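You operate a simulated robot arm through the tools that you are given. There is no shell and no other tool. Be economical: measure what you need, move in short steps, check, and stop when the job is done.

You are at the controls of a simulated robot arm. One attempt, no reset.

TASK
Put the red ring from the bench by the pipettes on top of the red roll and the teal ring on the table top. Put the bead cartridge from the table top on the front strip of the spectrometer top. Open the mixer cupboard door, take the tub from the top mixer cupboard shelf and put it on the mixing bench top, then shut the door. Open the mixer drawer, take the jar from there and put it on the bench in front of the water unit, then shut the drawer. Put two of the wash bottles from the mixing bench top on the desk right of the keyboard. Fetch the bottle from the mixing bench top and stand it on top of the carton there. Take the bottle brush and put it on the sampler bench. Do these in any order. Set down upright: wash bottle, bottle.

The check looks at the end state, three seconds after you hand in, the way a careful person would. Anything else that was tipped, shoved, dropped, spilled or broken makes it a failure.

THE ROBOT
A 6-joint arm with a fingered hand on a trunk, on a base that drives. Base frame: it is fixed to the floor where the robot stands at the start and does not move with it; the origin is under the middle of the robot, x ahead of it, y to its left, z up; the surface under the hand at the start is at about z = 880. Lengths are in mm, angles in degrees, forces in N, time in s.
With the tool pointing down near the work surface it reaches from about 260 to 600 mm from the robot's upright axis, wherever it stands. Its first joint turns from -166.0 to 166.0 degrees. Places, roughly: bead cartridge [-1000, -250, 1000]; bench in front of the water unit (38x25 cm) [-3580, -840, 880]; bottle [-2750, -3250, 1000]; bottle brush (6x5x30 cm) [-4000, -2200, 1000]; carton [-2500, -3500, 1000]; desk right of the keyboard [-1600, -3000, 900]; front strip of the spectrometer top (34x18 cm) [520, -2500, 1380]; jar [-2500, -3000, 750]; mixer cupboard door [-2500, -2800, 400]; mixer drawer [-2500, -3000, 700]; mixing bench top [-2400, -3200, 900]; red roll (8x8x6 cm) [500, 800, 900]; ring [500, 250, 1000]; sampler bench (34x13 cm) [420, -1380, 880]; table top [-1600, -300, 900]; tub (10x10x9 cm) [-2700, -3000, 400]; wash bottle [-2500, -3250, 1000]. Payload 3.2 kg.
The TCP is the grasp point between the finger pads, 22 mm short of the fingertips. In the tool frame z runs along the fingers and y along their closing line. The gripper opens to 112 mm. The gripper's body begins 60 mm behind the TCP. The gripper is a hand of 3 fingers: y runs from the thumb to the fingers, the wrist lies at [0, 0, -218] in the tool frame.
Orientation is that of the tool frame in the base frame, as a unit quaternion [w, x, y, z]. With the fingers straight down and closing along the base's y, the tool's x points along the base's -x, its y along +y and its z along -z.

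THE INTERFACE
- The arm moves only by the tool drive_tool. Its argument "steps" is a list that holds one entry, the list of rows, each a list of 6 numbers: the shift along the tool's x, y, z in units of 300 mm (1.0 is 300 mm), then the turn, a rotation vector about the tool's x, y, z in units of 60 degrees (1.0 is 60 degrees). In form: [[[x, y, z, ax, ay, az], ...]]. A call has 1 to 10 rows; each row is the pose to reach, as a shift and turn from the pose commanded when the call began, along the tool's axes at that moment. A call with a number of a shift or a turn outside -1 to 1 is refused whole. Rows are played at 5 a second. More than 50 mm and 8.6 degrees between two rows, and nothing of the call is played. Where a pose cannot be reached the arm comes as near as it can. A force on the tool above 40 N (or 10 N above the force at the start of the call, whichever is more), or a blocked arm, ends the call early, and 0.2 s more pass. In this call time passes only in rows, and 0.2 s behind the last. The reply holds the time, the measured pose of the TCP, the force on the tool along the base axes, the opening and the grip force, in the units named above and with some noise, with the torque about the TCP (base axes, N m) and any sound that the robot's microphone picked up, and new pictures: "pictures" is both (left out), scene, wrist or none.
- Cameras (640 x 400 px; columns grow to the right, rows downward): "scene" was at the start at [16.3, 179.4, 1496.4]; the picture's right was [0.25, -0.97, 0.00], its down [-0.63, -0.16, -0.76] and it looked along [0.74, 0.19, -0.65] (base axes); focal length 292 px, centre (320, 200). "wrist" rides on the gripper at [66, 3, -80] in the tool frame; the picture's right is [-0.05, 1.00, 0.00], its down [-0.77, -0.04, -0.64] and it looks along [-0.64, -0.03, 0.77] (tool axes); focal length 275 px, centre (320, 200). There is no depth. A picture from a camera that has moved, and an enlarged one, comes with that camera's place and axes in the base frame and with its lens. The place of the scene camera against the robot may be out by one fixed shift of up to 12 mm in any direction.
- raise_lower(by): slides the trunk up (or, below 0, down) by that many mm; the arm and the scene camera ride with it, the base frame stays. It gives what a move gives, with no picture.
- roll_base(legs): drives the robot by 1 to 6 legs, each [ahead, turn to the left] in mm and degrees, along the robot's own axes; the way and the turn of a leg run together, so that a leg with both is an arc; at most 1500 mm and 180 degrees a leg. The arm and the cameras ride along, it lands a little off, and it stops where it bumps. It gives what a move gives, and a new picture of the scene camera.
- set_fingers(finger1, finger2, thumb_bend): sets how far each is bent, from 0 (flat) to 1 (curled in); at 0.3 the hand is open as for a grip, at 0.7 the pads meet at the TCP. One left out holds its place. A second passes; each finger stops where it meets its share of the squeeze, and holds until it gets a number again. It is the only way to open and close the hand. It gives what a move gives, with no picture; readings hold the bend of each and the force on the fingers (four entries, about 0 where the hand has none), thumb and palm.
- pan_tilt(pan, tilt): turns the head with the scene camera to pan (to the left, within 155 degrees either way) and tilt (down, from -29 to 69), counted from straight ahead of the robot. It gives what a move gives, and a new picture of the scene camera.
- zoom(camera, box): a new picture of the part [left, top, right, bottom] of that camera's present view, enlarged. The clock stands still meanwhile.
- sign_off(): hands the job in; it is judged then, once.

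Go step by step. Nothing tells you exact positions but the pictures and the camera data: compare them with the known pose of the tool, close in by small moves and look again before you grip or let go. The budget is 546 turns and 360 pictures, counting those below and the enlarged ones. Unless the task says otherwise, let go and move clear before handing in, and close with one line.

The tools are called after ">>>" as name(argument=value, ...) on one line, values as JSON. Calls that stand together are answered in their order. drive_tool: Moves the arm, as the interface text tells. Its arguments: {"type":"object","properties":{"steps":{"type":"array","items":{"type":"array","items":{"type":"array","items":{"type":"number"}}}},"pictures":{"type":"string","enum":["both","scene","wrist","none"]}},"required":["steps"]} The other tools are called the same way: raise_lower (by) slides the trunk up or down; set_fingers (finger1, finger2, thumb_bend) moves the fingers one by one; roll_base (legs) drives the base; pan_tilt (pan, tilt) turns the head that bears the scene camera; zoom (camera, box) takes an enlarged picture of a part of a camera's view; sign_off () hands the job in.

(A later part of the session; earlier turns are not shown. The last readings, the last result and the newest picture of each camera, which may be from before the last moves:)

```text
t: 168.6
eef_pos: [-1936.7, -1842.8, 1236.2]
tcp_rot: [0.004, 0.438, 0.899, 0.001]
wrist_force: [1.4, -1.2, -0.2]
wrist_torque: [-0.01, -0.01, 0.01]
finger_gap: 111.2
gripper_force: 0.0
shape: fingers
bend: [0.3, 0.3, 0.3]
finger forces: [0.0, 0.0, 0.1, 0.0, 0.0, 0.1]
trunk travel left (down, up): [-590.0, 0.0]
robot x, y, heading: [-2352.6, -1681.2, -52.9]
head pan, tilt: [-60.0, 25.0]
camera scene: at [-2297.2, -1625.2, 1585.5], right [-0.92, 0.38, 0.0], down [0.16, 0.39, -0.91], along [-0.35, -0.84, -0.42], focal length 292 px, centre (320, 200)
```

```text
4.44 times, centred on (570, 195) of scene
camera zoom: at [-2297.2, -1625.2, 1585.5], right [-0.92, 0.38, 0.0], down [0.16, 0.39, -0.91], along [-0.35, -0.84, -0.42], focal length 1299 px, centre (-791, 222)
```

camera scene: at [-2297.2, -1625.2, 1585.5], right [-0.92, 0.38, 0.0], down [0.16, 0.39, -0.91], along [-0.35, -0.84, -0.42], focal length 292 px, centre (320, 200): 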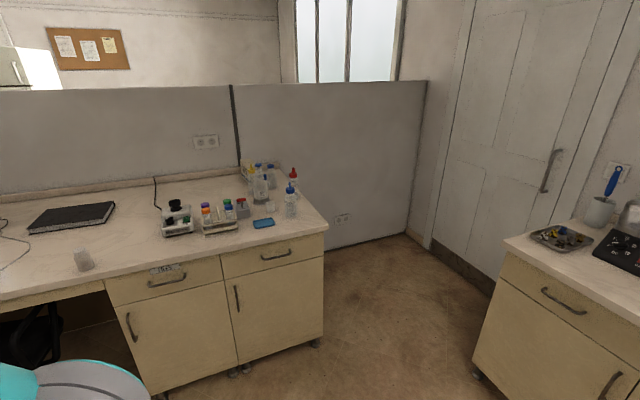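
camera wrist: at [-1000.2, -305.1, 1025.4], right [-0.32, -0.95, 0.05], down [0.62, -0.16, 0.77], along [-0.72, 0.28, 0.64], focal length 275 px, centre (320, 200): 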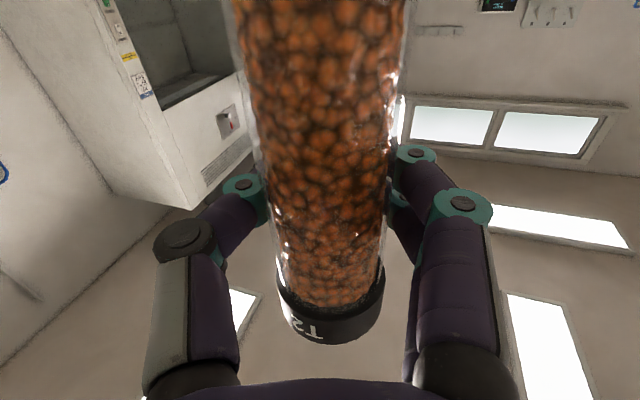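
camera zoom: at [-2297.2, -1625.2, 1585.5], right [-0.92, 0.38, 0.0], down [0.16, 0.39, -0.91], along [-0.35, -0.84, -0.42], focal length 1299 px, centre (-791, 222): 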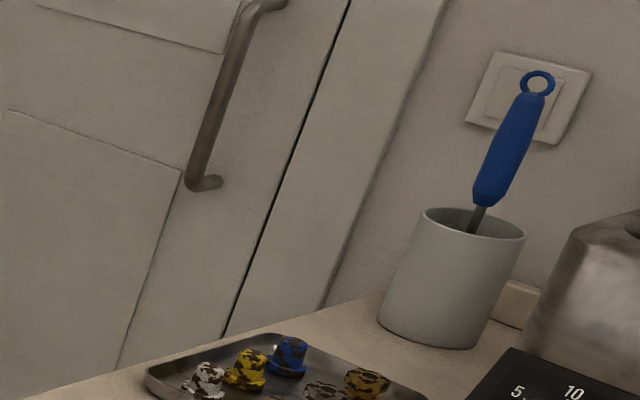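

Layout is clear. The right cabinet is the mixer drawer and cupboard, with three cone-tipped wash bottles, a flat-capped bottle and the CAPS carton on top. There is free floor beyond the bench's right end (x<−2800), from which I can reach the bottles. I'll back in there.

>>> roll_base(legs=[[0, 91.5], [-994, 0], [0, 51.5], [-880, 0]])

>>> pan_tilt(pan=-80, tilt=35)

```text
t: 184.3
eef_pos: [-3380.3, -2822.8, 1235.2]
tcp_rot: [0.0, 0.71, -0.704, -0.003]
wrist_force: [0.2, -0.4, -0.4]
wrist_torque: [0.02, -0.01, -0.03]
finger_gap: 111.3
gripper_force: 0.0
shape: fingers
bend: [0.3, 0.3, 0.3]
finger forces: [0.0, 0.0, 0.0, 0.0, 0.0, 0.0]
trunk travel left (down, up): [-590.0, 0.0]
robot x, y, heading: [-3149.0, -3205.3, 89.4]
head pan, tilt: [-60.0, 25.0]
camera scene: at [-3243.2, -3226.1, 1585.5], right [0.5, -0.87, 0.0], down [-0.37, -0.21, -0.91], along [0.79, 0.45, -0.42], focal length 292 px, centre (320, 200)
```

scene: 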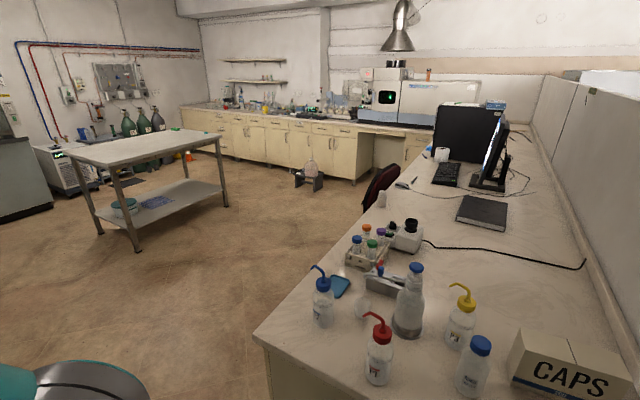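

```text
t: 185.1
eef_pos: [-3380.9, -2822.4, 1235.4]
tcp_rot: [0.0, 0.71, -0.704, -0.004]
wrist_force: [0.0, -0.8, 0.0]
wrist_torque: [0.01, 0.04, 0.03]
finger_gap: 111.4
gripper_force: 0.1
shape: fingers
bend: [0.3, 0.3, 0.3]
finger forces: [0.0, 0.0, 0.1, 0.0, 0.0, 0.0]
trunk travel left (down, up): [-590.0, 0.0]
robot x, y, heading: [-3152.2, -3202.9, 89.5]
head pan, tilt: [-80.0, 35.0]
camera scene: at [-3236.4, -3256.5, 1569.8], right [0.17, -0.99, 0.0], down [-0.56, -0.1, -0.82], along [0.81, 0.14, -0.57], focal length 292 px, centre (320, 200)
```

scene: 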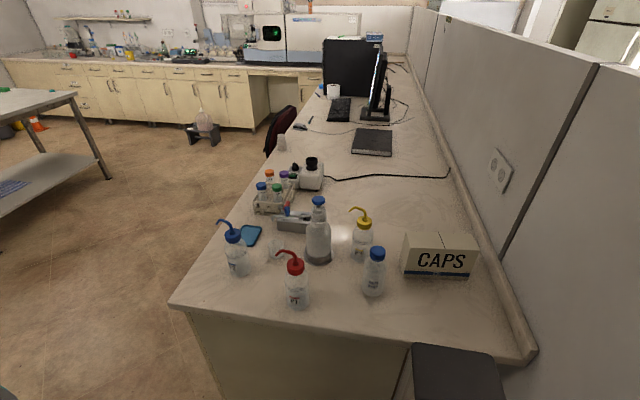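

There's a dark object at the bench end near the wall; let me look down at it before turning.

>>> pan_tilt(pan=-100, tilt=60)

```text
t: 186.0
eef_pos: [-3379.4, -2821.4, 1236.3]
tcp_rot: [0.0, 0.71, -0.704, -0.003]
wrist_force: [0.5, -0.1, 0.0]
wrist_torque: [0.01, -0.02, 0.0]
finger_gap: 111.3
gripper_force: 0.2
shape: fingers
bend: [0.3, 0.3, 0.3]
finger forces: [0.0, 0.0, 0.0, 0.0, 0.0, 0.0]
trunk travel left (down, up): [-590.0, 0.0]
robot x, y, heading: [-3152.0, -3204.1, 89.6]
head pan, tilt: [-100.0, 60.0]
camera scene: at [-3257.6, -3283.3, 1535.5], right [-0.18, -0.98, 0.0], down [-0.85, 0.15, -0.5], along [0.49, -0.09, -0.87], focal length 292 px, centre (320, 200)
```

scene: 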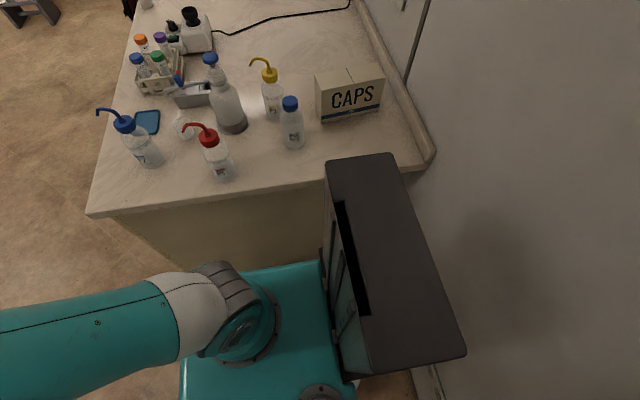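

That dark thing is my own back column. I'll measure the bottles in close-up.

>>> zoom(camera="scene", box=[85, 40, 405, 240])

>>> pan_tilt(pan=-85, tilt=30)

>>> zoom(camera="scene", box=[160, 140, 480, 340])

```text
2.00 times, centred on (245, 140) of scene
camera zoom: at [-3257.6, -3283.3, 1535.5], right [-0.18, -0.98, 0.0], down [-0.85, 0.15, -0.5], along [0.49, -0.09, -0.87], focal length 584 px, centre (470, 320)
```

zoom: 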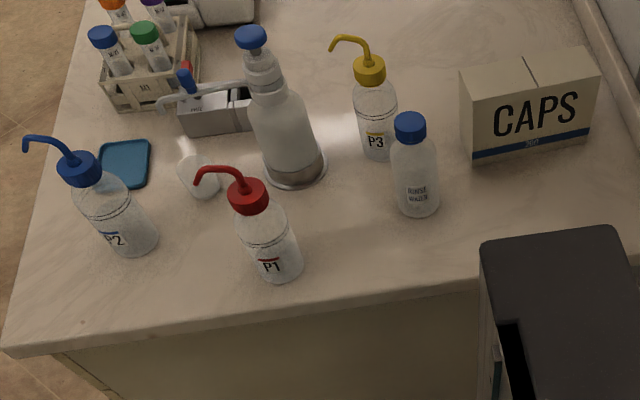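

```text
t: 186.9
eef_pos: [-3380.0, -2822.5, 1235.6]
tcp_rot: [0.0, 0.71, -0.704, -0.003]
wrist_force: [0.6, -0.1, 1.2]
wrist_torque: [0.0, -0.01, -0.04]
finger_gap: 111.2
gripper_force: 0.0
shape: fingers
bend: [0.3, 0.3, 0.3]
finger forces: [0.1, 0.0, 0.0, 0.1, 0.0, 0.0]
trunk travel left (down, up): [-590.0, 0.0]
robot x, y, heading: [-3150.1, -3201.4, 89.7]
head pan, tilt: [-85.0, 30.0]
camera scene: at [-3233.1, -3264.0, 1577.4], right [0.08, -1.0, 0.0], down [-0.5, -0.04, -0.87], along [0.86, 0.07, -0.5], focal length 292 px, centre (320, 200)
```

scene: 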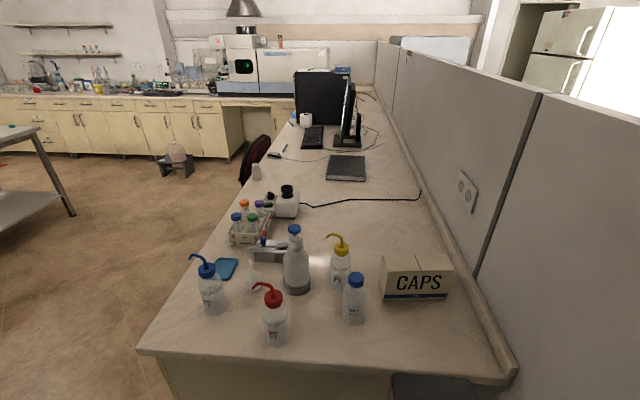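

```text
2.00 times, centred on (320, 240) of scene
camera zoom: at [-3233.1, -3264.0, 1577.4], right [0.08, -1.0, 0.0], down [-0.5, -0.04, -0.87], along [0.86, 0.07, -0.5], focal length 584 px, centre (320, 120)
```

zoom: 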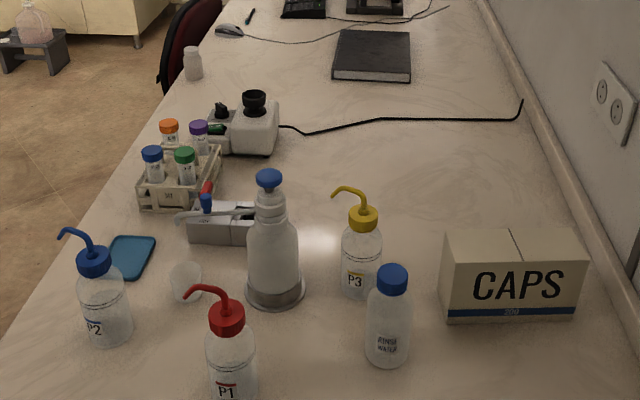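

I can read everything now. The wash bottles are P1 red at (−2759,−3114), P2 blue at (−2682,−2916) and P3 yellow. The RINSE WATER bottle is at (−2680,−3309), about 163 mm tall. The CAPS carton top is at about z=1000, centred near (−2583,−3490). Positioning to face the bench end.

>>> roll_base(legs=[[-55, 0], [0, -90], [60, 0]])

>>> zoom(camera="wrist", box=[0, 0, 640, 400])

```text
t: 192.2
eef_pos: [-2712.4, -3024.9, 1234.8]
tcp_rot: [0.002, -0.012, 1.0, 0.003]
wrist_force: [0.5, 0.4, 0.1]
wrist_torque: [0.0, 0.06, 0.01]
finger_gap: 111.2
gripper_force: 0.0
shape: fingers
bend: [0.3, 0.3, 0.3]
finger forces: [0.0, 0.1, 0.0, 0.0, 0.0, 0.0]
trunk travel left (down, up): [-590.0, 0.0]
robot x, y, heading: [-3090.7, -3257.6, 0.5]
head pan, tilt: [-85.0, 30.0]
camera scene: at [-3148.9, -3191.1, 1577.6], right [-1.0, -0.1, 0.0], down [-0.05, 0.5, -0.87], along [0.08, -0.86, -0.5], focal length 292 px, centre (320, 200)
```

scene: 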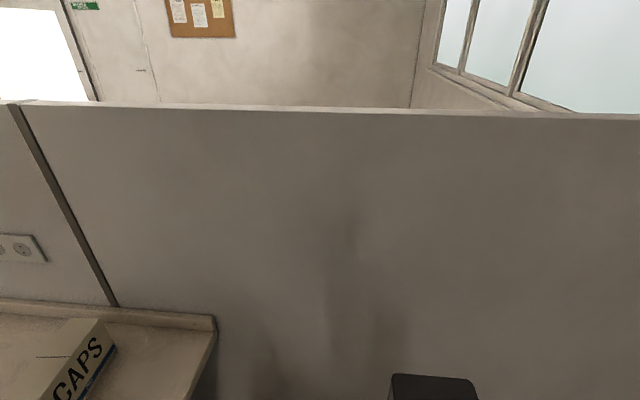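

```text
1.00 times, centred on (320, 200) of wrist (not enlarged: the box is as wide or as high as the picture)
camera zoom: at [-2779.1, -3022.0, 1315.9], right [0.02, 1.0, 0.01], down [0.77, -0.02, 0.64], along [0.64, -0.01, -0.77], focal length 275 px, centre (320, 200)
```

zoom: 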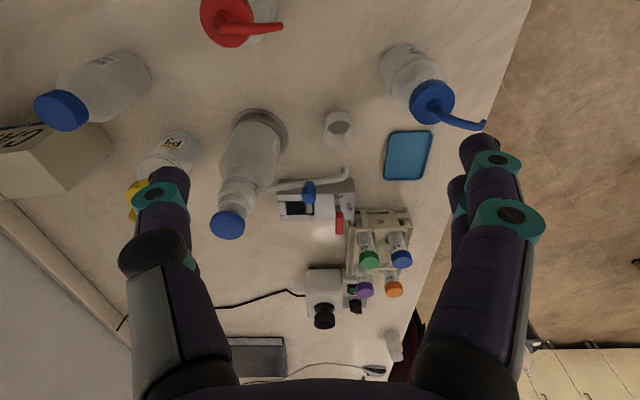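

Moving the hand above the RINSE WATER bottle at a safe height.

>>> drive_tool(steps=[[[-0.01, -0.14, 0, 0, 0, 0], [-0.03, -0.28, 0, 0, 0, 0], [-0.05, -0.42, 0, 0, 0, 0], [-0.07, -0.56, 0, 0, 0, 0], [-0.09, -0.7, 0, 0, 0, 0], [-0.1, -0.83, 0.02, 0, 0, 0], [-0.1, -0.95, 0.05, 0, 0, 0]]], pictures="wrist")

>>> pan_tilt(pan=-5, tilt=40)

```text
t: 193.8
eef_pos: [-2677.2, -3308.7, 1220.4]
tcp_rot: [0.003, -0.013, 1.0, 0.003]
wrist_force: [0.1, -0.7, 0.4]
wrist_torque: [0.0, 0.04, -0.03]
finger_gap: 111.6
gripper_force: 0.1
shape: fingers
bend: [0.3, 0.3, 0.3]
finger forces: [0.1, 0.0, 0.0, 0.1, 0.0, 0.0]
trunk travel left (down, up): [-590.0, 0.0]
robot x, y, heading: [-3092.9, -3260.7, 0.6]
head pan, tilt: [-85.0, 30.0]
camera wrist: at [-2743.6, -3307.4, 1300.1], right [0.02, 1.0, 0.01], down [0.77, -0.02, 0.64], along [0.64, -0.01, -0.77], focal length 275 px, centre (320, 200)
```

wrist: 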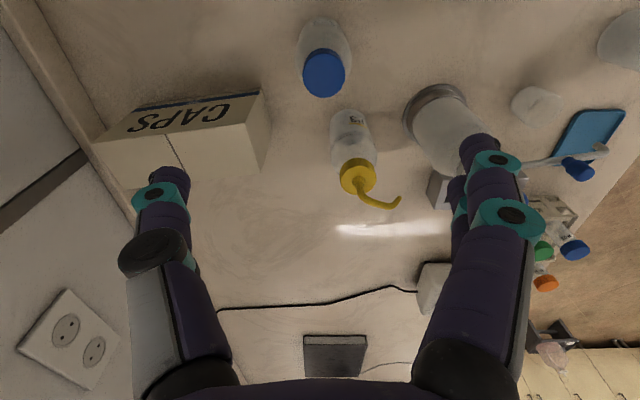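

```text
t: 195.4
eef_pos: [-2675.5, -3307.8, 1219.2]
tcp_rot: [0.002, -0.012, 1.0, 0.003]
wrist_force: [-0.8, 0.1, 1.4]
wrist_torque: [0.01, -0.02, -0.01]
finger_gap: 111.2
gripper_force: 0.0
shape: fingers
bend: [0.3, 0.3, 0.3]
finger forces: [0.1, 0.0, 0.0, 0.1, 0.1, 0.1]
trunk travel left (down, up): [-590.0, 0.0]
robot x, y, heading: [-3091.7, -3257.1, 0.5]
head pan, tilt: [-5.0, 40.0]
camera scene: at [-3074.5, -3107.9, 1562.2], right [-0.08, -1.0, 0.0], down [-0.64, 0.05, -0.77], along [0.76, -0.06, -0.64], focal length 292 px, centre (320, 200)
```

scene: 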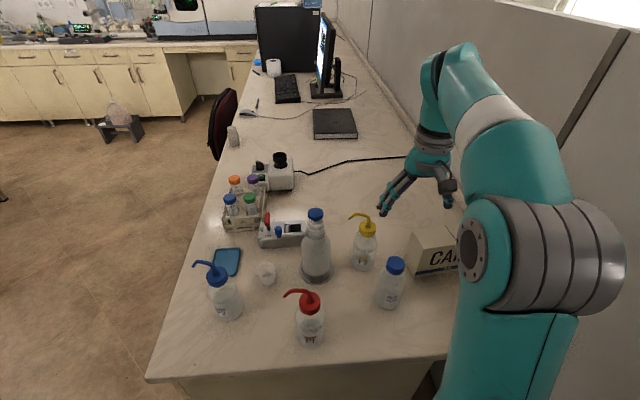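

The bottle is at about (−2676,−3304). The carton top spans roughly (−2612…−2520, −3390…−3585), about 70 mm deep. I'll move in 25 mm for reach, and re-check above the bottle while descending.

>>> roll_base(legs=[[25, 0]])

>>> drive_tool(steps=[[[0.05, 0.01, 0.13, 0, 0, 0], [0.083, 0.01, 0.27, 0, 0, 0], [0.083, 0.01, 0.35, 0, 0, 0]]], pictures="wrist")

```text
t: 196.2
eef_pos: [-2649.6, -3307.9, 1218.4]
tcp_rot: [0.003, -0.012, 1.0, 0.002]
wrist_force: [0.8, -0.2, -0.3]
wrist_torque: [-0.01, 0.01, 0.02]
finger_gap: 111.3
gripper_force: 0.0
shape: fingers
bend: [0.3, 0.3, 0.3]
finger forces: [0.0, 0.0, 0.0, 0.0, 0.0, 0.0]
trunk travel left (down, up): [-590.0, 0.0]
robot x, y, heading: [-3067.2, -3258.2, 0.7]
head pan, tilt: [-5.0, 40.0]
camera scene: at [-3047.0, -3107.5, 1562.1], right [-0.08, -1.0, 0.0], down [-0.64, 0.05, -0.77], along [0.76, -0.06, -0.64], focal length 292 px, centre (320, 200)
```

scene: 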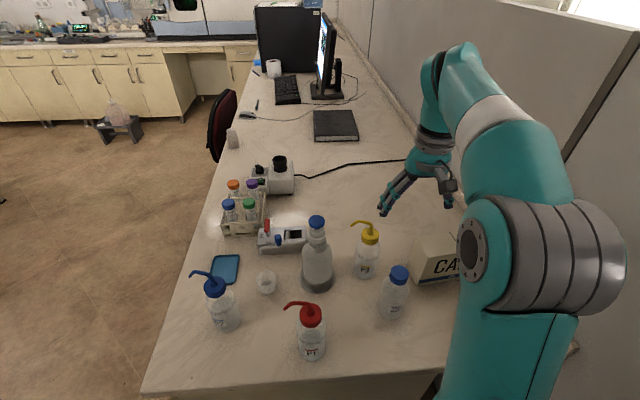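

```text
t: 197.0
eef_pos: [-2675.5, -3305.2, 1113.7]
tcp_rot: [0.002, -0.011, 1.0, 0.003]
wrist_force: [0.4, -0.5, 0.1]
wrist_torque: [-0.01, -0.02, -0.03]
finger_gap: 111.2
gripper_force: 0.2
shape: fingers
bend: [0.3, 0.3, 0.3]
finger forces: [0.0, 0.0, 0.1, 0.0, 0.0, 0.0]
trunk travel left (down, up): [-590.0, 0.0]
robot x, y, heading: [-3068.4, -3260.5, 0.8]
head pan, tilt: [-5.0, 40.0]
camera wrist: at [-2743.0, -3302.8, 1194.3], right [0.02, 1.0, 0.01], down [0.77, -0.02, 0.64], along [0.64, -0.01, -0.77], focal length 275 px, centre (320, 200)
```

wrist: 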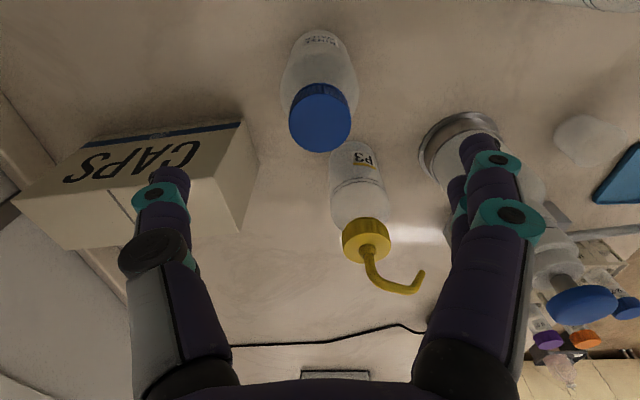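

Centred over the cap. Descending to grip height around the cap and shoulder.

>>> drive_tool(steps=[[[0.008, 0.005, 0.12, 0, 0, 0], [0.008, 0.005, 0.24, 0, 0, 0], [0.008, 0.005, 0.345, 0, 0, 0]]], pictures="wrist")

>>> set_fingers(finger1=0.6, finger2=0.6, thumb_bend=0.6)

```text
t: 197.8
eef_pos: [-2678.3, -3302.4, 1009.6]
tcp_rot: [0.002, -0.012, 1.0, 0.004]
wrist_force: [0.3, -0.3, 0.1]
wrist_torque: [0.0, -0.01, -0.01]
finger_gap: 111.2
gripper_force: 0.1
shape: fingers
bend: [0.3, 0.3, 0.3]
finger forces: [0.0, 0.0, 0.1, 0.1, 0.0, 0.1]
trunk travel left (down, up): [-590.0, 0.0]
robot x, y, heading: [-3065.2, -3256.7, 0.5]
head pan, tilt: [-5.0, 40.0]
camera wrist: at [-2745.6, -3299.7, 1091.2], right [0.02, 1.0, 0.01], down [0.77, -0.02, 0.64], along [0.64, -0.01, -0.77], focal length 275 px, centre (320, 200)
```

wrist: 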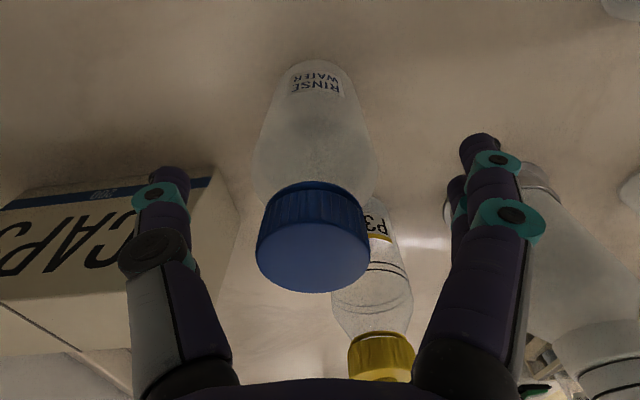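

```text
t: 198.8
eef_pos: [-2678.3, -3302.0, 1010.6]
tcp_rot: [0.002, -0.011, 1.0, 0.002]
wrist_force: [-1.1, -0.7, 0.8]
wrist_torque: [-0.01, -0.02, -0.01]
finger_gap: 38.2
gripper_force: 4.7
shape: fingers
bend: [0.58, 0.54, 0.57]
finger forces: [0.7, 3.3, 0.0, 0.0, 4.8, 0.0]
trunk travel left (down, up): [-590.0, 0.0]
robot x, y, heading: [-3065.3, -3258.6, 0.5]
head pan, tilt: [-5.0, 40.0]
```

>>> set_fingers(finger1=0.75, finger2=0.75, thumb_bend=0.75)

>>> drive_tool(steps=[[[0, 0, -0.03, 0, 0, 0], [0, 0, -0.1, 0, 0, 0], [0, 0, -0.22, 0, 0, 0], [0, 0, -0.35, 0, 0, 0], [0, 0, -0.48, 0, 0, 0]]], pictures="both")

```text
t: 199.8
eef_pos: [-2679.0, -3301.8, 1011.0]
tcp_rot: [0.002, -0.012, 1.0, 0.003]
wrist_force: [-1.1, -1.6, 7.5]
wrist_torque: [0.0, 0.09, 0.0]
finger_gap: 32.3
gripper_force: 16.5
shape: fingers
bend: [0.62, 0.54, 0.63]
finger forces: [9.2, 7.9, 0.0, 0.1, 16.1, 0.1]
trunk travel left (down, up): [-590.0, 0.0]
robot x, y, heading: [-3070.1, -3256.5, 1.0]
head pan, tilt: [-5.0, 40.0]
```

```text
t: 201.0
eef_pos: [-2677.6, -3302.7, 1157.3]
tcp_rot: [0.003, -0.011, 1.0, 0.003]
wrist_force: [-1.4, 0.0, 0.5]
wrist_torque: [0.04, 0.01, -0.01]
finger_gap: 0.2
gripper_force: 0.1
shape: fingers
bend: [0.71, 0.66, 0.74]
finger forces: [0.1, 0.0, 0.0, 0.1, 0.1, 0.1]
trunk travel left (down, up): [-590.0, 0.0]
robot x, y, heading: [-3065.7, -3258.8, 1.1]
head pan, tilt: [-5.0, 40.0]
camera scene: at [-3049.1, -3107.6, 1562.1], right [-0.08, -1.0, 0.0], down [-0.64, 0.05, -0.77], along [0.76, -0.06, -0.64], focal length 292 px, centre (320, 200)
camera wrist: at [-2745.6, -3301.4, 1236.7], right [0.02, 1.0, 0.01], down [0.77, -0.02, 0.64], along [0.64, -0.01, -0.77], focal length 275 px, centre (320, 200)
```

scene: 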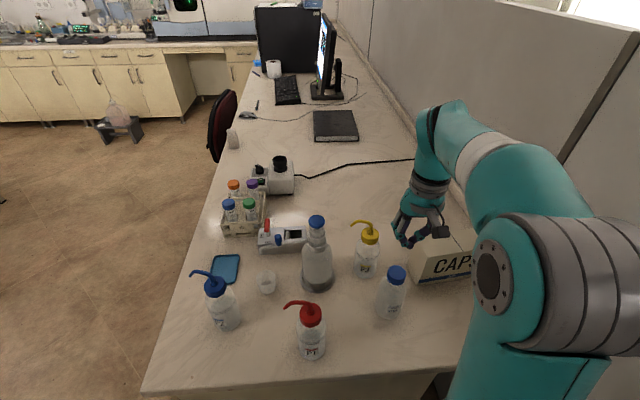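
wrist: 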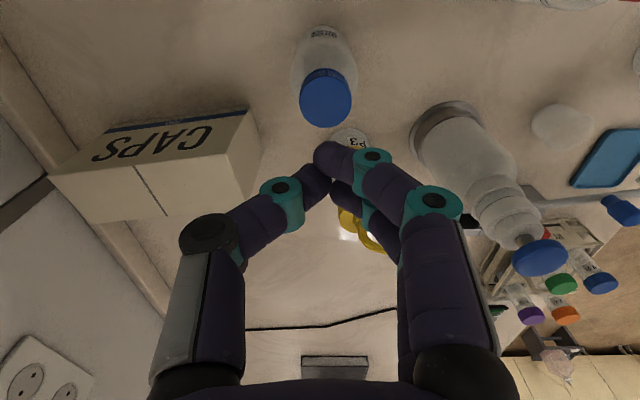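

The grip slipped upward off the cap and the bottle is still standing. I'll reopen, go lower so the tips hold the body, and watch the contact.

>>> set_fingers(finger1=0.3, finger2=0.3, thumb_bend=0.3)

>>> drive_tool(steps=[[[0, 0, 0.12, 0, 0, 0], [0, 0, 0.24, 0, 0, 0], [0, 0, 0.36, 0, 0, 0], [0, 0, 0.46, 0, 0, 0], [0, 0, 0.543, 0, 0, 0]]], pictures="wrist")

>>> set_fingers(finger1=0.5, finger2=0.5, thumb_bend=0.5)

>>> zoom(camera="wrist", box=[100, 40, 580, 340])

>>> zoom(camera="scene", box=[350, 200, 510, 300])

```text
t: 202.0
eef_pos: [-2678.5, -3304.4, 1155.5]
tcp_rot: [0.003, -0.011, 1.0, 0.002]
wrist_force: [0.2, 0.3, 0.0]
wrist_torque: [0.0, -0.02, -0.04]
finger_gap: 111.2
gripper_force: 0.0
shape: fingers
bend: [0.3, 0.3, 0.3]
finger forces: [0.0, 0.0, 0.0, 0.0, 0.0, 0.0]
trunk travel left (down, up): [-590.0, 0.0]
robot x, y, heading: [-3069.4, -3259.3, 0.7]
head pan, tilt: [-5.0, 40.0]
```

```text
t: 203.2
eef_pos: [-2675.8, -3302.3, 991.5]
tcp_rot: [0.003, -0.011, 1.0, 0.003]
wrist_force: [-0.2, 0.9, -0.6]
wrist_torque: [0.03, -0.01, 0.01]
finger_gap: 111.2
gripper_force: 0.1
shape: fingers
bend: [0.3, 0.3, 0.3]
finger forces: [0.0, 0.1, 0.0, 0.0, 0.1, 0.0]
trunk travel left (down, up): [-590.0, 0.0]
robot x, y, heading: [-3068.3, -3258.0, 0.7]
head pan, tilt: [-5.0, 40.0]
camera wrist: at [-2743.2, -3300.7, 1072.3], right [0.02, 1.0, 0.01], down [0.77, -0.02, 0.64], along [0.64, -0.01, -0.77], focal length 275 px, centre (320, 200)
```

wrist: 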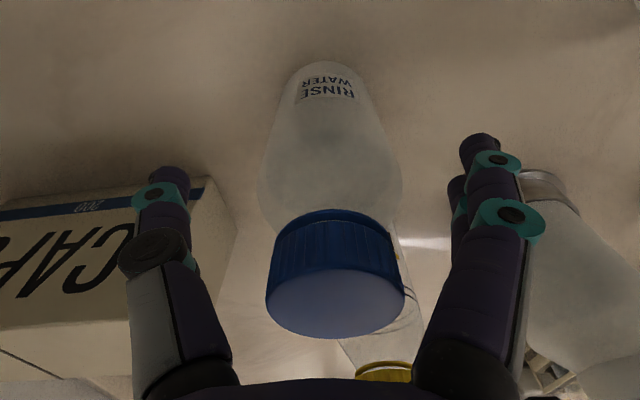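

```text
t: 204.2
eef_pos: [-2676.3, -3303.2, 990.5]
tcp_rot: [0.002, -0.012, 1.0, 0.002]
wrist_force: [-0.5, 0.4, -0.5]
wrist_torque: [-0.02, 0.02, 0.01]
finger_gap: 56.1
gripper_force: 0.5
shape: fingers
bend: [0.5, 0.48, 0.5]
finger forces: [0.1, 0.9, 0.0, 0.1, 0.4, 0.1]
trunk travel left (down, up): [-590.0, 0.0]
robot x, y, heading: [-3069.1, -3258.8, 0.6]
head pan, tilt: [-5.0, 40.0]
```

```text
1.33 times, centred on (340, 190) of wrist
camera zoom: at [-2743.4, -3300.5, 1072.6], right [0.02, 1.0, 0.01], down [0.77, -0.02, 0.64], along [0.64, -0.01, -0.77], focal length 367 px, centre (293, 213)
```

zoom: 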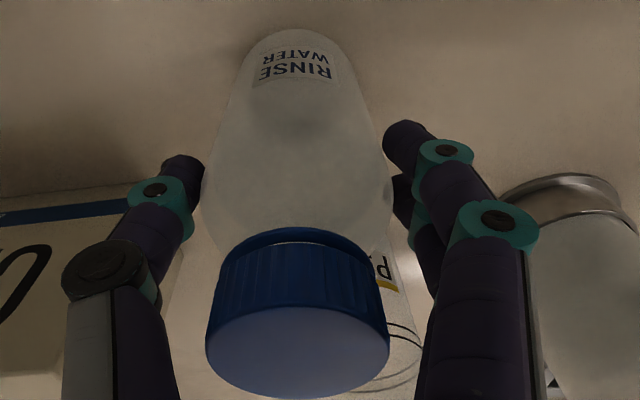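

```text
4.00 times, centred on (430, 250) of scene
camera zoom: at [-3048.9, -3107.5, 1562.1], right [-0.08, -1.0, 0.0], down [-0.64, 0.05, -0.77], along [0.76, -0.06, -0.64], focal length 1169 px, centre (-120, 0)
```

zoom: 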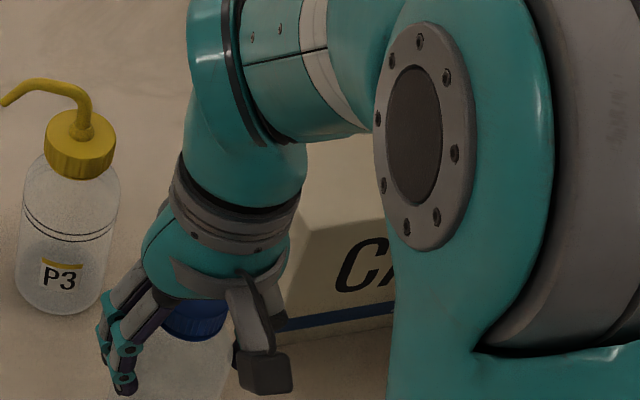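

Contact is now on the bottle body. Closing firmly.

>>> set_fingers(finger1=0.75, finger2=0.75, thumb_bend=0.75)

>>> drive_tool(steps=[[[0, 0, -0.01, 0, 0, 0], [0, 0, -0.025, 0, 0, 0], [0, 0, -0.045, 0, 0, 0]]], pictures="wrist")

```text
t: 205.2
eef_pos: [-2675.7, -3303.1, 992.7]
tcp_rot: [0.002, -0.012, 1.0, 0.004]
wrist_force: [0.4, 0.8, -0.2]
wrist_torque: [0.0, 0.0, 0.01]
finger_gap: 48.7
gripper_force: 20.8
shape: fingers
bend: [0.52, 0.48, 0.61]
finger forces: [10.1, 10.5, 0.0, 0.0, 20.3, 0.0]
trunk travel left (down, up): [-590.0, 0.0]
robot x, y, heading: [-3069.2, -3261.5, 0.9]
head pan, tilt: [-5.0, 40.0]
```

```text
t: 206.0
eef_pos: [-2676.5, -3303.1, 1005.5]
tcp_rot: [0.002, -0.012, 1.0, 0.003]
wrist_force: [-0.4, 0.3, -3.3]
wrist_torque: [0.02, 0.05, 0.02]
finger_gap: 48.6
gripper_force: 20.5
shape: fingers
bend: [0.52, 0.47, 0.61]
finger forces: [10.2, 10.6, 0.0, 0.1, 20.4, 0.0]
trunk travel left (down, up): [-590.0, 0.0]
robot x, y, heading: [-3068.8, -3258.5, 0.7]
head pan, tilt: [-5.0, 40.0]
camera wrist: at [-2744.5, -3301.5, 1086.2], right [0.02, 1.0, 0.01], down [0.77, -0.02, 0.64], along [0.64, -0.01, -0.77], focal length 275 px, centre (320, 200)
```

wrist: 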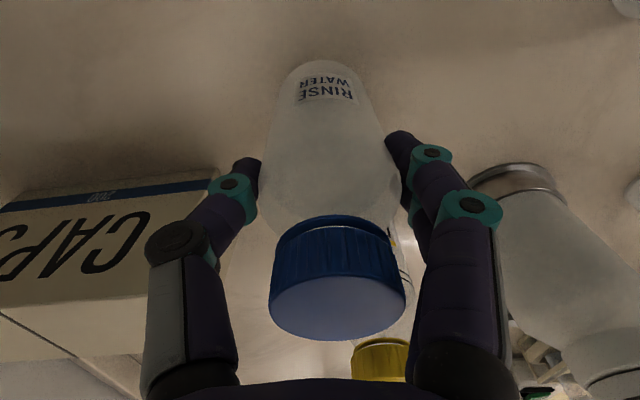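

Held well. Raising and moving over the carton.

>>> drive_tool(steps=[[[0, 0, -0.14, 0, 0, 0], [0, 0, -0.28, 0, 0, 0], [0, 0, -0.42, 0, 0, 0], [-0.07, -0.11, -0.42, 0, 0, 0], [-0.14, -0.22, -0.42, 0, 0, 0], [-0.21, -0.33, -0.42, 0, 0, 0], [-0.28, -0.44, -0.42, 0, 0, 0], [-0.33, -0.55, -0.42, 0, 0, 0]]], pictures="both")

```text
t: 207.8
eef_pos: [-2574.9, -3467.9, 1129.2]
tcp_rot: [0.002, -0.012, 1.0, 0.004]
wrist_force: [0.4, -0.8, -2.5]
wrist_torque: [0.01, 0.06, 0.0]
finger_gap: 48.5
gripper_force: 19.8
shape: fingers
bend: [0.52, 0.47, 0.61]
finger forces: [9.5, 10.5, 0.0, 0.0, 19.9, 0.0]
trunk travel left (down, up): [-590.0, 0.0]
robot x, y, heading: [-3065.8, -3259.0, 0.3]
head pan, tilt: [-5.0, 40.0]
camera scene: at [-3048.0, -3108.6, 1562.3], right [-0.08, -1.0, 0.0], down [-0.64, 0.05, -0.77], along [0.76, -0.06, -0.64], focal length 292 px, centre (320, 200)
camera wrist: at [-2641.4, -3466.4, 1211.0], right [0.02, 1.0, 0.01], down [0.77, -0.02, 0.64], along [0.64, -0.01, -0.77], focal length 275 px, centre (320, 200)
```

scene: 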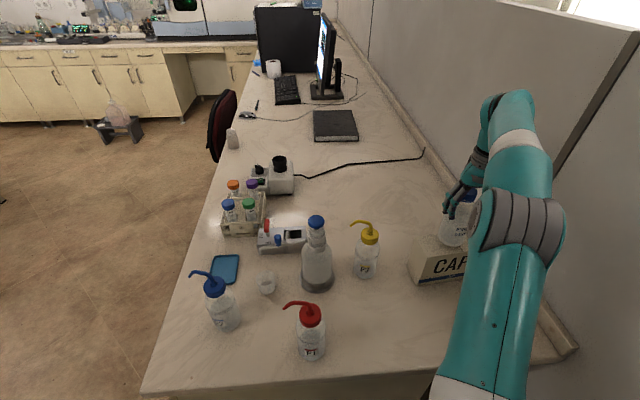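
wrist: 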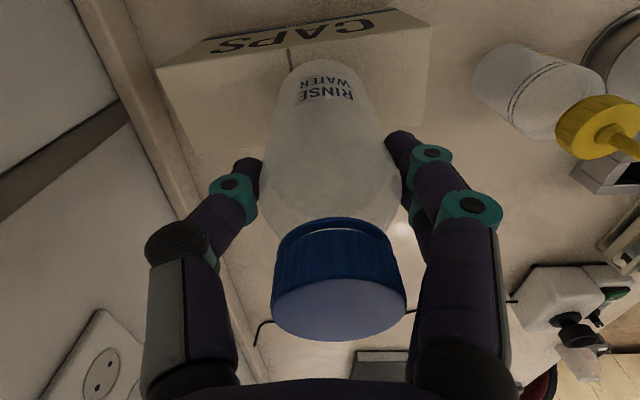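

The bottle base is centred over the carton top. Lowering gently.

>>> drive_tool(steps=[[[0, 0, 0.02, 0, 0, 0], [0, 0, 0.035, 0, 0, 0], [0, 0, 0.045, 0, 0, 0], [0, 0, 0.052, 0, 0, 0], [0, 0, 0.059, 0, 0, 0]]], pictures="none")

```text
t: 209.0
eef_pos: [-2577.7, -3466.3, 1115.2]
tcp_rot: [0.005, -0.011, 1.0, 0.003]
wrist_force: [-1.6, -2.5, 14.0]
wrist_torque: [0.22, 0.06, -0.03]
finger_gap: 48.6
gripper_force: 21.3
shape: fingers
bend: [0.52, 0.47, 0.61]
finger forces: [9.8, 10.1, 0.1, 0.0, 22.0, 0.0]
trunk travel left (down, up): [-590.0, 0.0]
robot x, y, heading: [-3065.6, -3258.2, 0.4]
head pan, tilt: [-5.0, 40.0]
```

>>> drive_tool(steps=[[[0, 0, -0.006, 0, 0, 0]]], pictures="none")

>>> zoom(camera="scene", box=[380, 160, 540, 300])

```text
t: 209.4
eef_pos: [-2576.4, -3467.3, 1116.0]
tcp_rot: [0.003, -0.012, 1.0, 0.003]
wrist_force: [-1.4, -2.3, 9.2]
wrist_torque: [0.1, 0.04, 0.01]
finger_gap: 48.8
gripper_force: 20.4
shape: fingers
bend: [0.52, 0.47, 0.61]
finger forces: [10.2, 10.1, 0.0, 0.0, 21.8, 0.0]
trunk travel left (down, up): [-590.0, 0.0]
robot x, y, heading: [-3069.1, -3257.4, 0.3]
head pan, tilt: [-5.0, 40.0]
```

```text
2.86 times, centred on (460, 230) of scene
camera zoom: at [-3050.4, -3107.6, 1562.2], right [-0.08, -1.0, 0.0], down [-0.64, 0.05, -0.77], along [0.76, -0.06, -0.64], focal length 835 px, centre (-80, 114)
```

zoom: 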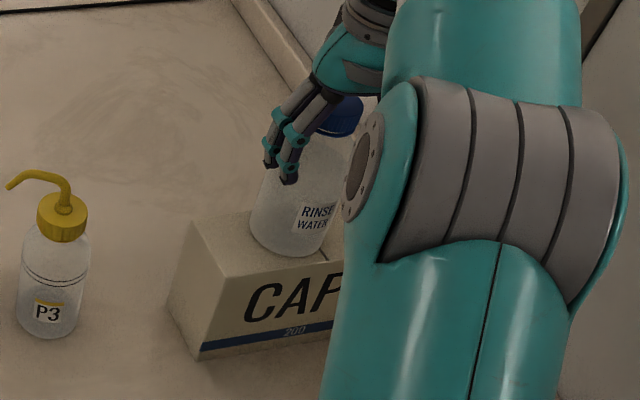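

The bottle stands on the carton top. Releasing.

>>> set_fingers(finger1=0.44, finger2=0.44, thumb_bend=0.5)

>>> set_fingers(finger1=0.36, finger2=0.36, thumb_bend=0.36)

>>> zoom(camera="wrist", box=[0, 0, 640, 400])

```text
t: 210.4
eef_pos: [-2574.7, -3466.5, 1114.2]
tcp_rot: [0.003, -0.012, 1.0, 0.003]
wrist_force: [0.0, 1.1, -0.7]
wrist_torque: [-0.04, 0.0, 0.01]
finger_gap: 63.3
gripper_force: 0.3
shape: fingers
bend: [0.44, 0.43, 0.5]
finger forces: [0.0, 0.5, 0.0, 0.0, 0.1, 0.0]
trunk travel left (down, up): [-590.0, 0.0]
robot x, y, heading: [-3065.5, -3258.3, 0.6]
head pan, tilt: [-5.0, 40.0]
```

```text
t: 211.4
eef_pos: [-2574.8, -3466.6, 1115.2]
tcp_rot: [0.003, -0.012, 1.0, 0.002]
wrist_force: [0.4, -0.2, 0.9]
wrist_torque: [0.01, -0.01, 0.03]
finger_gap: 94.4
gripper_force: 0.1
shape: fingers
bend: [0.36, 0.36, 0.36]
finger forces: [0.1, 0.0, 0.0, 0.1, 0.1, 0.1]
trunk travel left (down, up): [-590.0, 0.0]
robot x, y, heading: [-3072.6, -3255.0, 0.4]
head pan, tilt: [-5.0, 40.0]
```

```text
1.00 times, centred on (320, 200) of wrist (not enlarged: the box is as wide or as high as the picture)
camera zoom: at [-2642.1, -3464.4, 1195.6], right [0.02, 1.0, 0.01], down [0.77, -0.02, 0.64], along [0.64, -0.01, -0.77], focal length 275 px, centre (320, 200)
```

zoom: 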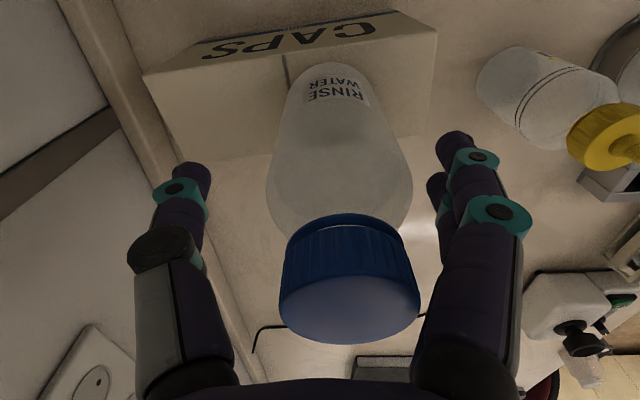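

Clear. Rising slightly, then retracting toward me and up.

>>> drive_tool(steps=[[[0, 0, -0.03, 0, 0, 0], [0.02, 0, -0.08, 0, 0, 0], [0.12, 0.0, -0.14, 0, 0, 0], [0.24, 0, -0.22, 0, 0, 0], [0.36, 0, -0.3, 0, 0, 0], [0.45, 0.08, -0.38, 0, 0, 0], [0.5, 0.2, -0.42, 0, 0, 0]]], pictures="both")

```text
t: 213.0
eef_pos: [-2727.3, -3410.1, 1241.1]
tcp_rot: [0.003, -0.011, 1.0, 0.003]
wrist_force: [-0.6, 0.6, 0.3]
wrist_torque: [-0.02, 0.03, 0.01]
finger_gap: 94.8
gripper_force: 0.0
shape: fingers
bend: [0.36, 0.36, 0.36]
finger forces: [0.1, 0.0, 0.0, 0.0, 0.0, 0.0]
trunk travel left (down, up): [-590.0, 0.0]
robot x, y, heading: [-3068.3, -3257.3, 0.7]
head pan, tilt: [-5.0, 40.0]
camera scene: at [-3049.5, -3106.8, 1562.1], right [-0.08, -1.0, 0.0], down [-0.64, 0.05, -0.77], along [0.76, -0.06, -0.64], focal length 292 px, centre (320, 200)
camera wrist: at [-2794.5, -3408.0, 1321.3], right [0.02, 1.0, 0.01], down [0.77, -0.02, 0.64], along [0.64, -0.01, -0.77], focal length 275 px, centre (320, 200)
```

scene: 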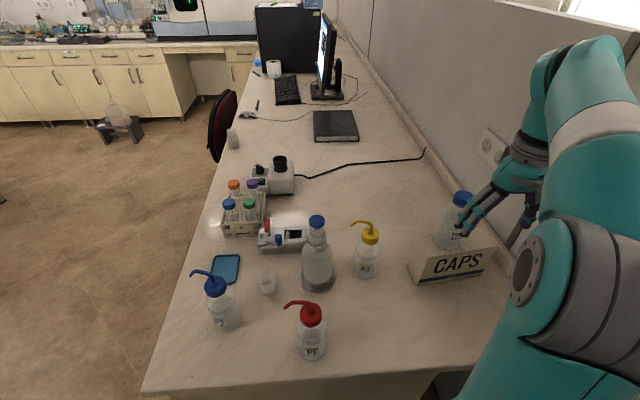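
wrist: 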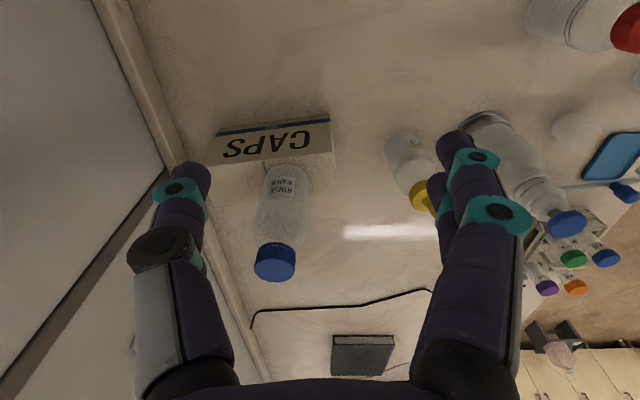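

The bottle stands securely on the carton. For the wash bottles I'll grip the cap with the fingertips, closing along x so the spout (pointing +y) stays free; rotating the hand 90°.

>>> drive_tool(steps=[[[0, 0.1, 0, 0, 0, -0.14], [0, 0.2, 0, 0, 0, -0.28], [0, 0.3, 0, 0, 0, -0.42], [0, 0.4, 0, 0, 0, -0.56], [0, 0.5, 0, 0, 0, -0.7], [0, 0.6, 0, 0, 0, -0.84], [0, 0.7, 0, 0, 0, -0.98]]], pictures="none")

>>> drive_tool(steps=[[[0, 0, 0, 0, 0, -0.14], [0, 0, 0, 0, 0, -0.28], [0, 0, 0, 0, 0, -0.42], [0, 0, 0, 0, 0, -0.52]]], pictures="both")

```text
t: 214.6
eef_pos: [-2736.1, -3188.0, 1231.3]
tcp_rot: [0.004, -0.501, 0.865, -0.001]
wrist_force: [-0.2, 0.0, 0.8]
wrist_torque: [0.01, 0.0, -0.01]
finger_gap: 94.6
gripper_force: 0.1
shape: fingers
bend: [0.36, 0.36, 0.36]
finger forces: [0.0, 0.0, 0.0, 0.0, 0.0, 0.0]
out of reach, approached as far as the arm can: row 6, 7
trunk travel left (down, up): [-590.0, 0.0]
robot x, y, heading: [-3062.9, -3259.8, 0.4]
head pan, tilt: [-5.0, 40.0]
```

```text
t: 215.6
eef_pos: [-2786.5, -3103.2, 1168.3]
tcp_rot: [-0.006, 0.71, -0.704, 0.008]
wrist_force: [-0.2, 0.5, -0.3]
wrist_torque: [0.03, 0.02, -0.01]
finger_gap: 94.5
gripper_force: 0.1
shape: fingers
bend: [0.36, 0.36, 0.36]
finger forces: [0.0, 0.1, 0.0, 0.1, 0.0, 0.1]
out of reach, approached as far as the arm can: row 1, 2, 3, 4
trunk travel left (down, up): [-590.0, 0.0]
robot x, y, heading: [-3068.1, -3259.7, 0.5]
head pan, tilt: [-5.0, 40.0]
camera scene: at [-3049.0, -3107.5, 1562.2], right [-0.08, -1.0, 0.0], down [-0.64, 0.05, -0.77], along [0.76, -0.06, -0.64], focal length 292 px, centre (320, 200)
camera wrist: at [-2790.9, -3169.1, 1248.7], right [-1.0, 0.04, -0.02], down [0.01, 0.77, 0.64], along [0.04, 0.63, -0.77], focal length 275 px, centre (320, 200)
```

scene: 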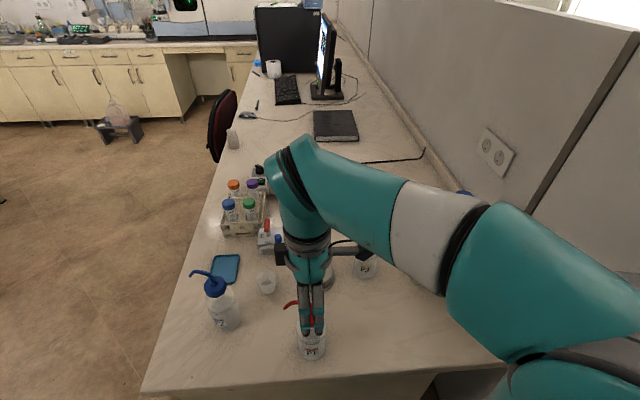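
wrist: 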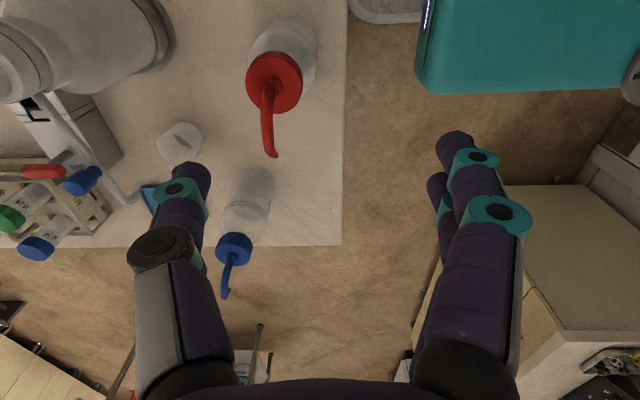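

The arm hit its inner limit. I'll back the robot 110 mm to work at a more comfortable radius.

>>> roll_base(legs=[[-110, 0]])

>>> drive_tool(steps=[[[0, -0.1, 0, 0, 0, 0], [0, -0.2, -0.05, 0, 0, 0], [0, -0.3, -0.05, 0, 0, 0]]], pictures="none")

```text
t: 216.8
eef_pos: [-2898.4, -3106.0, 1168.0]
tcp_rot: [-0.008, 0.71, -0.704, 0.008]
wrist_force: [-0.6, -0.1, -0.3]
wrist_torque: [0.01, -0.06, 0.03]
finger_gap: 94.8
gripper_force: 0.2
shape: fingers
bend: [0.36, 0.36, 0.36]
finger forces: [0.0, 0.0, 0.1, 0.1, 0.0, 0.0]
trunk travel left (down, up): [-590.0, 0.0]
robot x, y, heading: [-3181.2, -3259.8, 0.7]
head pan, tilt: [-5.0, 40.0]
camera scene: at [-3161.2, -3108.5, 1562.2], right [-0.08, -1.0, 0.0], down [-0.64, 0.05, -0.77], along [0.76, -0.06, -0.64], focal length 292 px, centre (320, 200)
```

scene: 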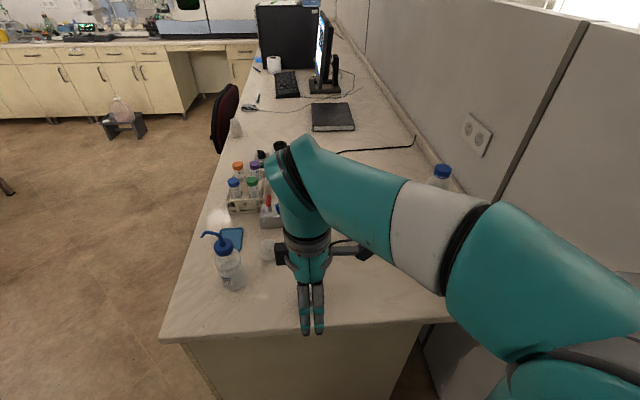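

```text
t: 217.6
eef_pos: [-2839.3, -3075.1, 1157.8]
tcp_rot: [0.009, -0.706, 0.708, -0.013]
wrist_force: [-0.5, 0.3, 0.1]
wrist_torque: [0.02, 0.01, 0.02]
finger_gap: 94.7
gripper_force: 0.1
shape: fingers
bend: [0.36, 0.36, 0.36]
finger forces: [0.0, 0.0, 0.0, 0.1, 0.0, 0.1]
out of reach, approached as far as the arm can: row 1, 2, 3
trunk travel left (down, up): [-590.0, 0.0]
robot x, y, heading: [-3176.9, -3259.6, 0.5]
head pan, tilt: [-5.0, 40.0]
```

This yaw direction hits a wrist limit. I'll rotate the hand the other way around instead.

>>> drive_tool(steps=[[[0, 0, -0.05, 0, 0, 0.14], [0, 0, -0.1, 0, 0, 0.28], [0, 0, -0.15, 0, 0, 0.42], [0, 0, -0.2, 0, 0, 0.56], [0, 0, -0.2, 0, 0, 0.7], [0, 0, -0.2, 0, 0, 0.84], [0, 0, -0.2, 0, 0, 0.98]]], pictures="none")

>>> drive_tool(steps=[[[0, 0, 0, 0, 0, 0.14], [0, 0, 0, 0, 0, 0.28], [0, 0, 0, 0, 0, 0.42], [0, 0, 0, 0, 0, 0.56], [0, 0, 0, 0, 0, 0.7], [0, 0, 0, 0, 0, 0.84], [0, 0, 0, 0, 0, 0.98]]], pictures="none")

>>> drive_tool(steps=[[[0, 0, 0, 0, 0, 0.14], [0, 0, 0, 0, 0, 0.28], [0, 0, 0, 0, 0, 0.42], [0, 0, 0, 0, 0, 0.56], [0, 0, 0, 0, 0, 0.7], [0, 0, 0, 0, 0, 0.84], [0, 0, 0, 0, 0, 0.98]]], pictures="none")

```text
t: 219.2
eef_pos: [-2841.9, -3076.5, 1217.3]
tcp_rot: [0.01, -0.271, 0.963, -0.004]
wrist_force: [0.0, 0.3, 0.5]
wrist_torque: [0.0, -0.02, -0.02]
finger_gap: 94.5
gripper_force: 0.0
shape: fingers
bend: [0.36, 0.36, 0.36]
finger forces: [0.0, 0.1, 0.0, 0.0, 0.1, 0.0]
trunk travel left (down, up): [-590.0, 0.0]
robot x, y, heading: [-3178.0, -3260.3, 0.6]
head pan, tilt: [-5.0, 40.0]
```

```text
t: 220.8
eef_pos: [-2841.6, -3075.9, 1215.9]
tcp_rot: [0.011, 0.236, 0.972, 0.002]
wrist_force: [0.7, 1.5, 0.2]
wrist_torque: [-0.04, 0.02, 0.0]
finger_gap: 94.5
gripper_force: 0.1
shape: fingers
bend: [0.36, 0.36, 0.36]
finger forces: [0.0, 0.1, 0.1, 0.1, 0.0, 0.0]
trunk travel left (down, up): [-590.0, 0.0]
robot x, y, heading: [-3176.9, -3259.9, 0.6]
head pan, tilt: [-5.0, 40.0]
```

```text
t: 222.4
eef_pos: [-2840.2, -3075.2, 1216.4]
tcp_rot: [0.008, 0.683, 0.73, 0.006]
wrist_force: [-0.7, -0.8, 0.1]
wrist_torque: [0.0, -0.01, 0.01]
finger_gap: 94.7
gripper_force: 0.1
shape: fingers
bend: [0.36, 0.36, 0.36]
finger forces: [0.0, 0.1, 0.0, 0.0, 0.0, 0.0]
trunk travel left (down, up): [-590.0, 0.0]
robot x, y, heading: [-3174.7, -3259.8, 0.4]
head pan, tilt: [-5.0, 40.0]
```

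That works cleanly. Tool x now points +y and closing is along x. Moving above P1.

>>> drive_tool(steps=[[[-0.08, 0.13, 0, 0, 0, 0], [-0.155, 0.267, 0.05, 0, 0, 0], [-0.155, 0.267, 0.18, 0, 0, 0], [-0.155, 0.267, 0.27, 0, 0, 0]]], pictures="both")

```text
t: 223.4
eef_pos: [-2757.7, -3119.2, 1136.7]
tcp_rot: [0.009, 0.682, 0.732, 0.007]
wrist_force: [-1.1, -0.5, -0.5]
wrist_torque: [0.03, -0.01, 0.02]
finger_gap: 94.6
gripper_force: 0.0
shape: fingers
bend: [0.36, 0.36, 0.36]
finger forces: [0.0, 0.0, 0.0, 0.0, 0.0, 0.0]
trunk travel left (down, up): [-590.0, 0.0]
robot x, y, heading: [-3176.7, -3258.2, 0.4]
head pan, tilt: [-5.0, 40.0]
camera scene: at [-3159.3, -3108.5, 1562.2], right [-0.08, -1.0, 0.0], down [-0.64, 0.05, -0.77], along [0.76, -0.06, -0.64], focal length 292 px, centre (320, 200)
camera wrist: at [-2761.4, -3051.0, 1218.1], right [1.0, 0.02, 0.02], down [0.0, -0.77, 0.64], along [0.03, -0.64, -0.77], focal length 275 px, centre (320, 200)
```

scene: 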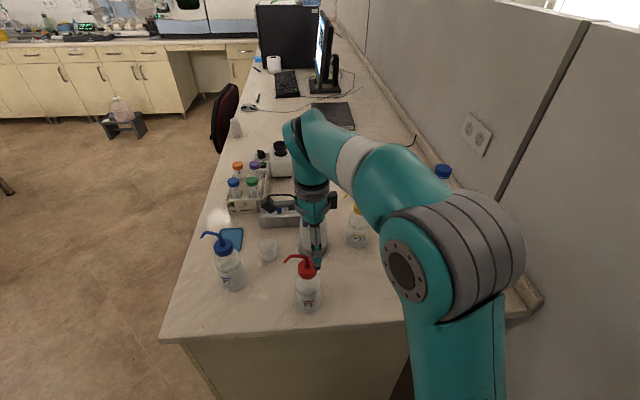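
wrist: 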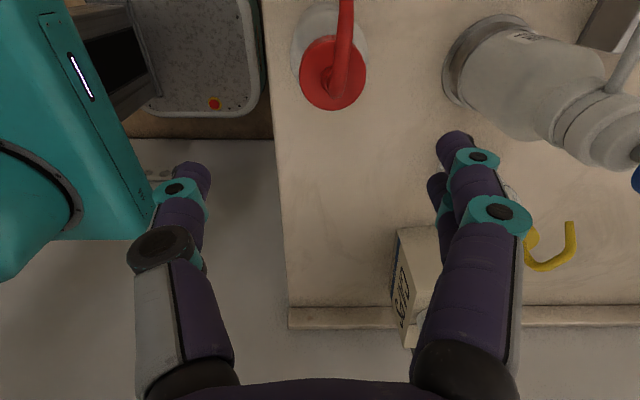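

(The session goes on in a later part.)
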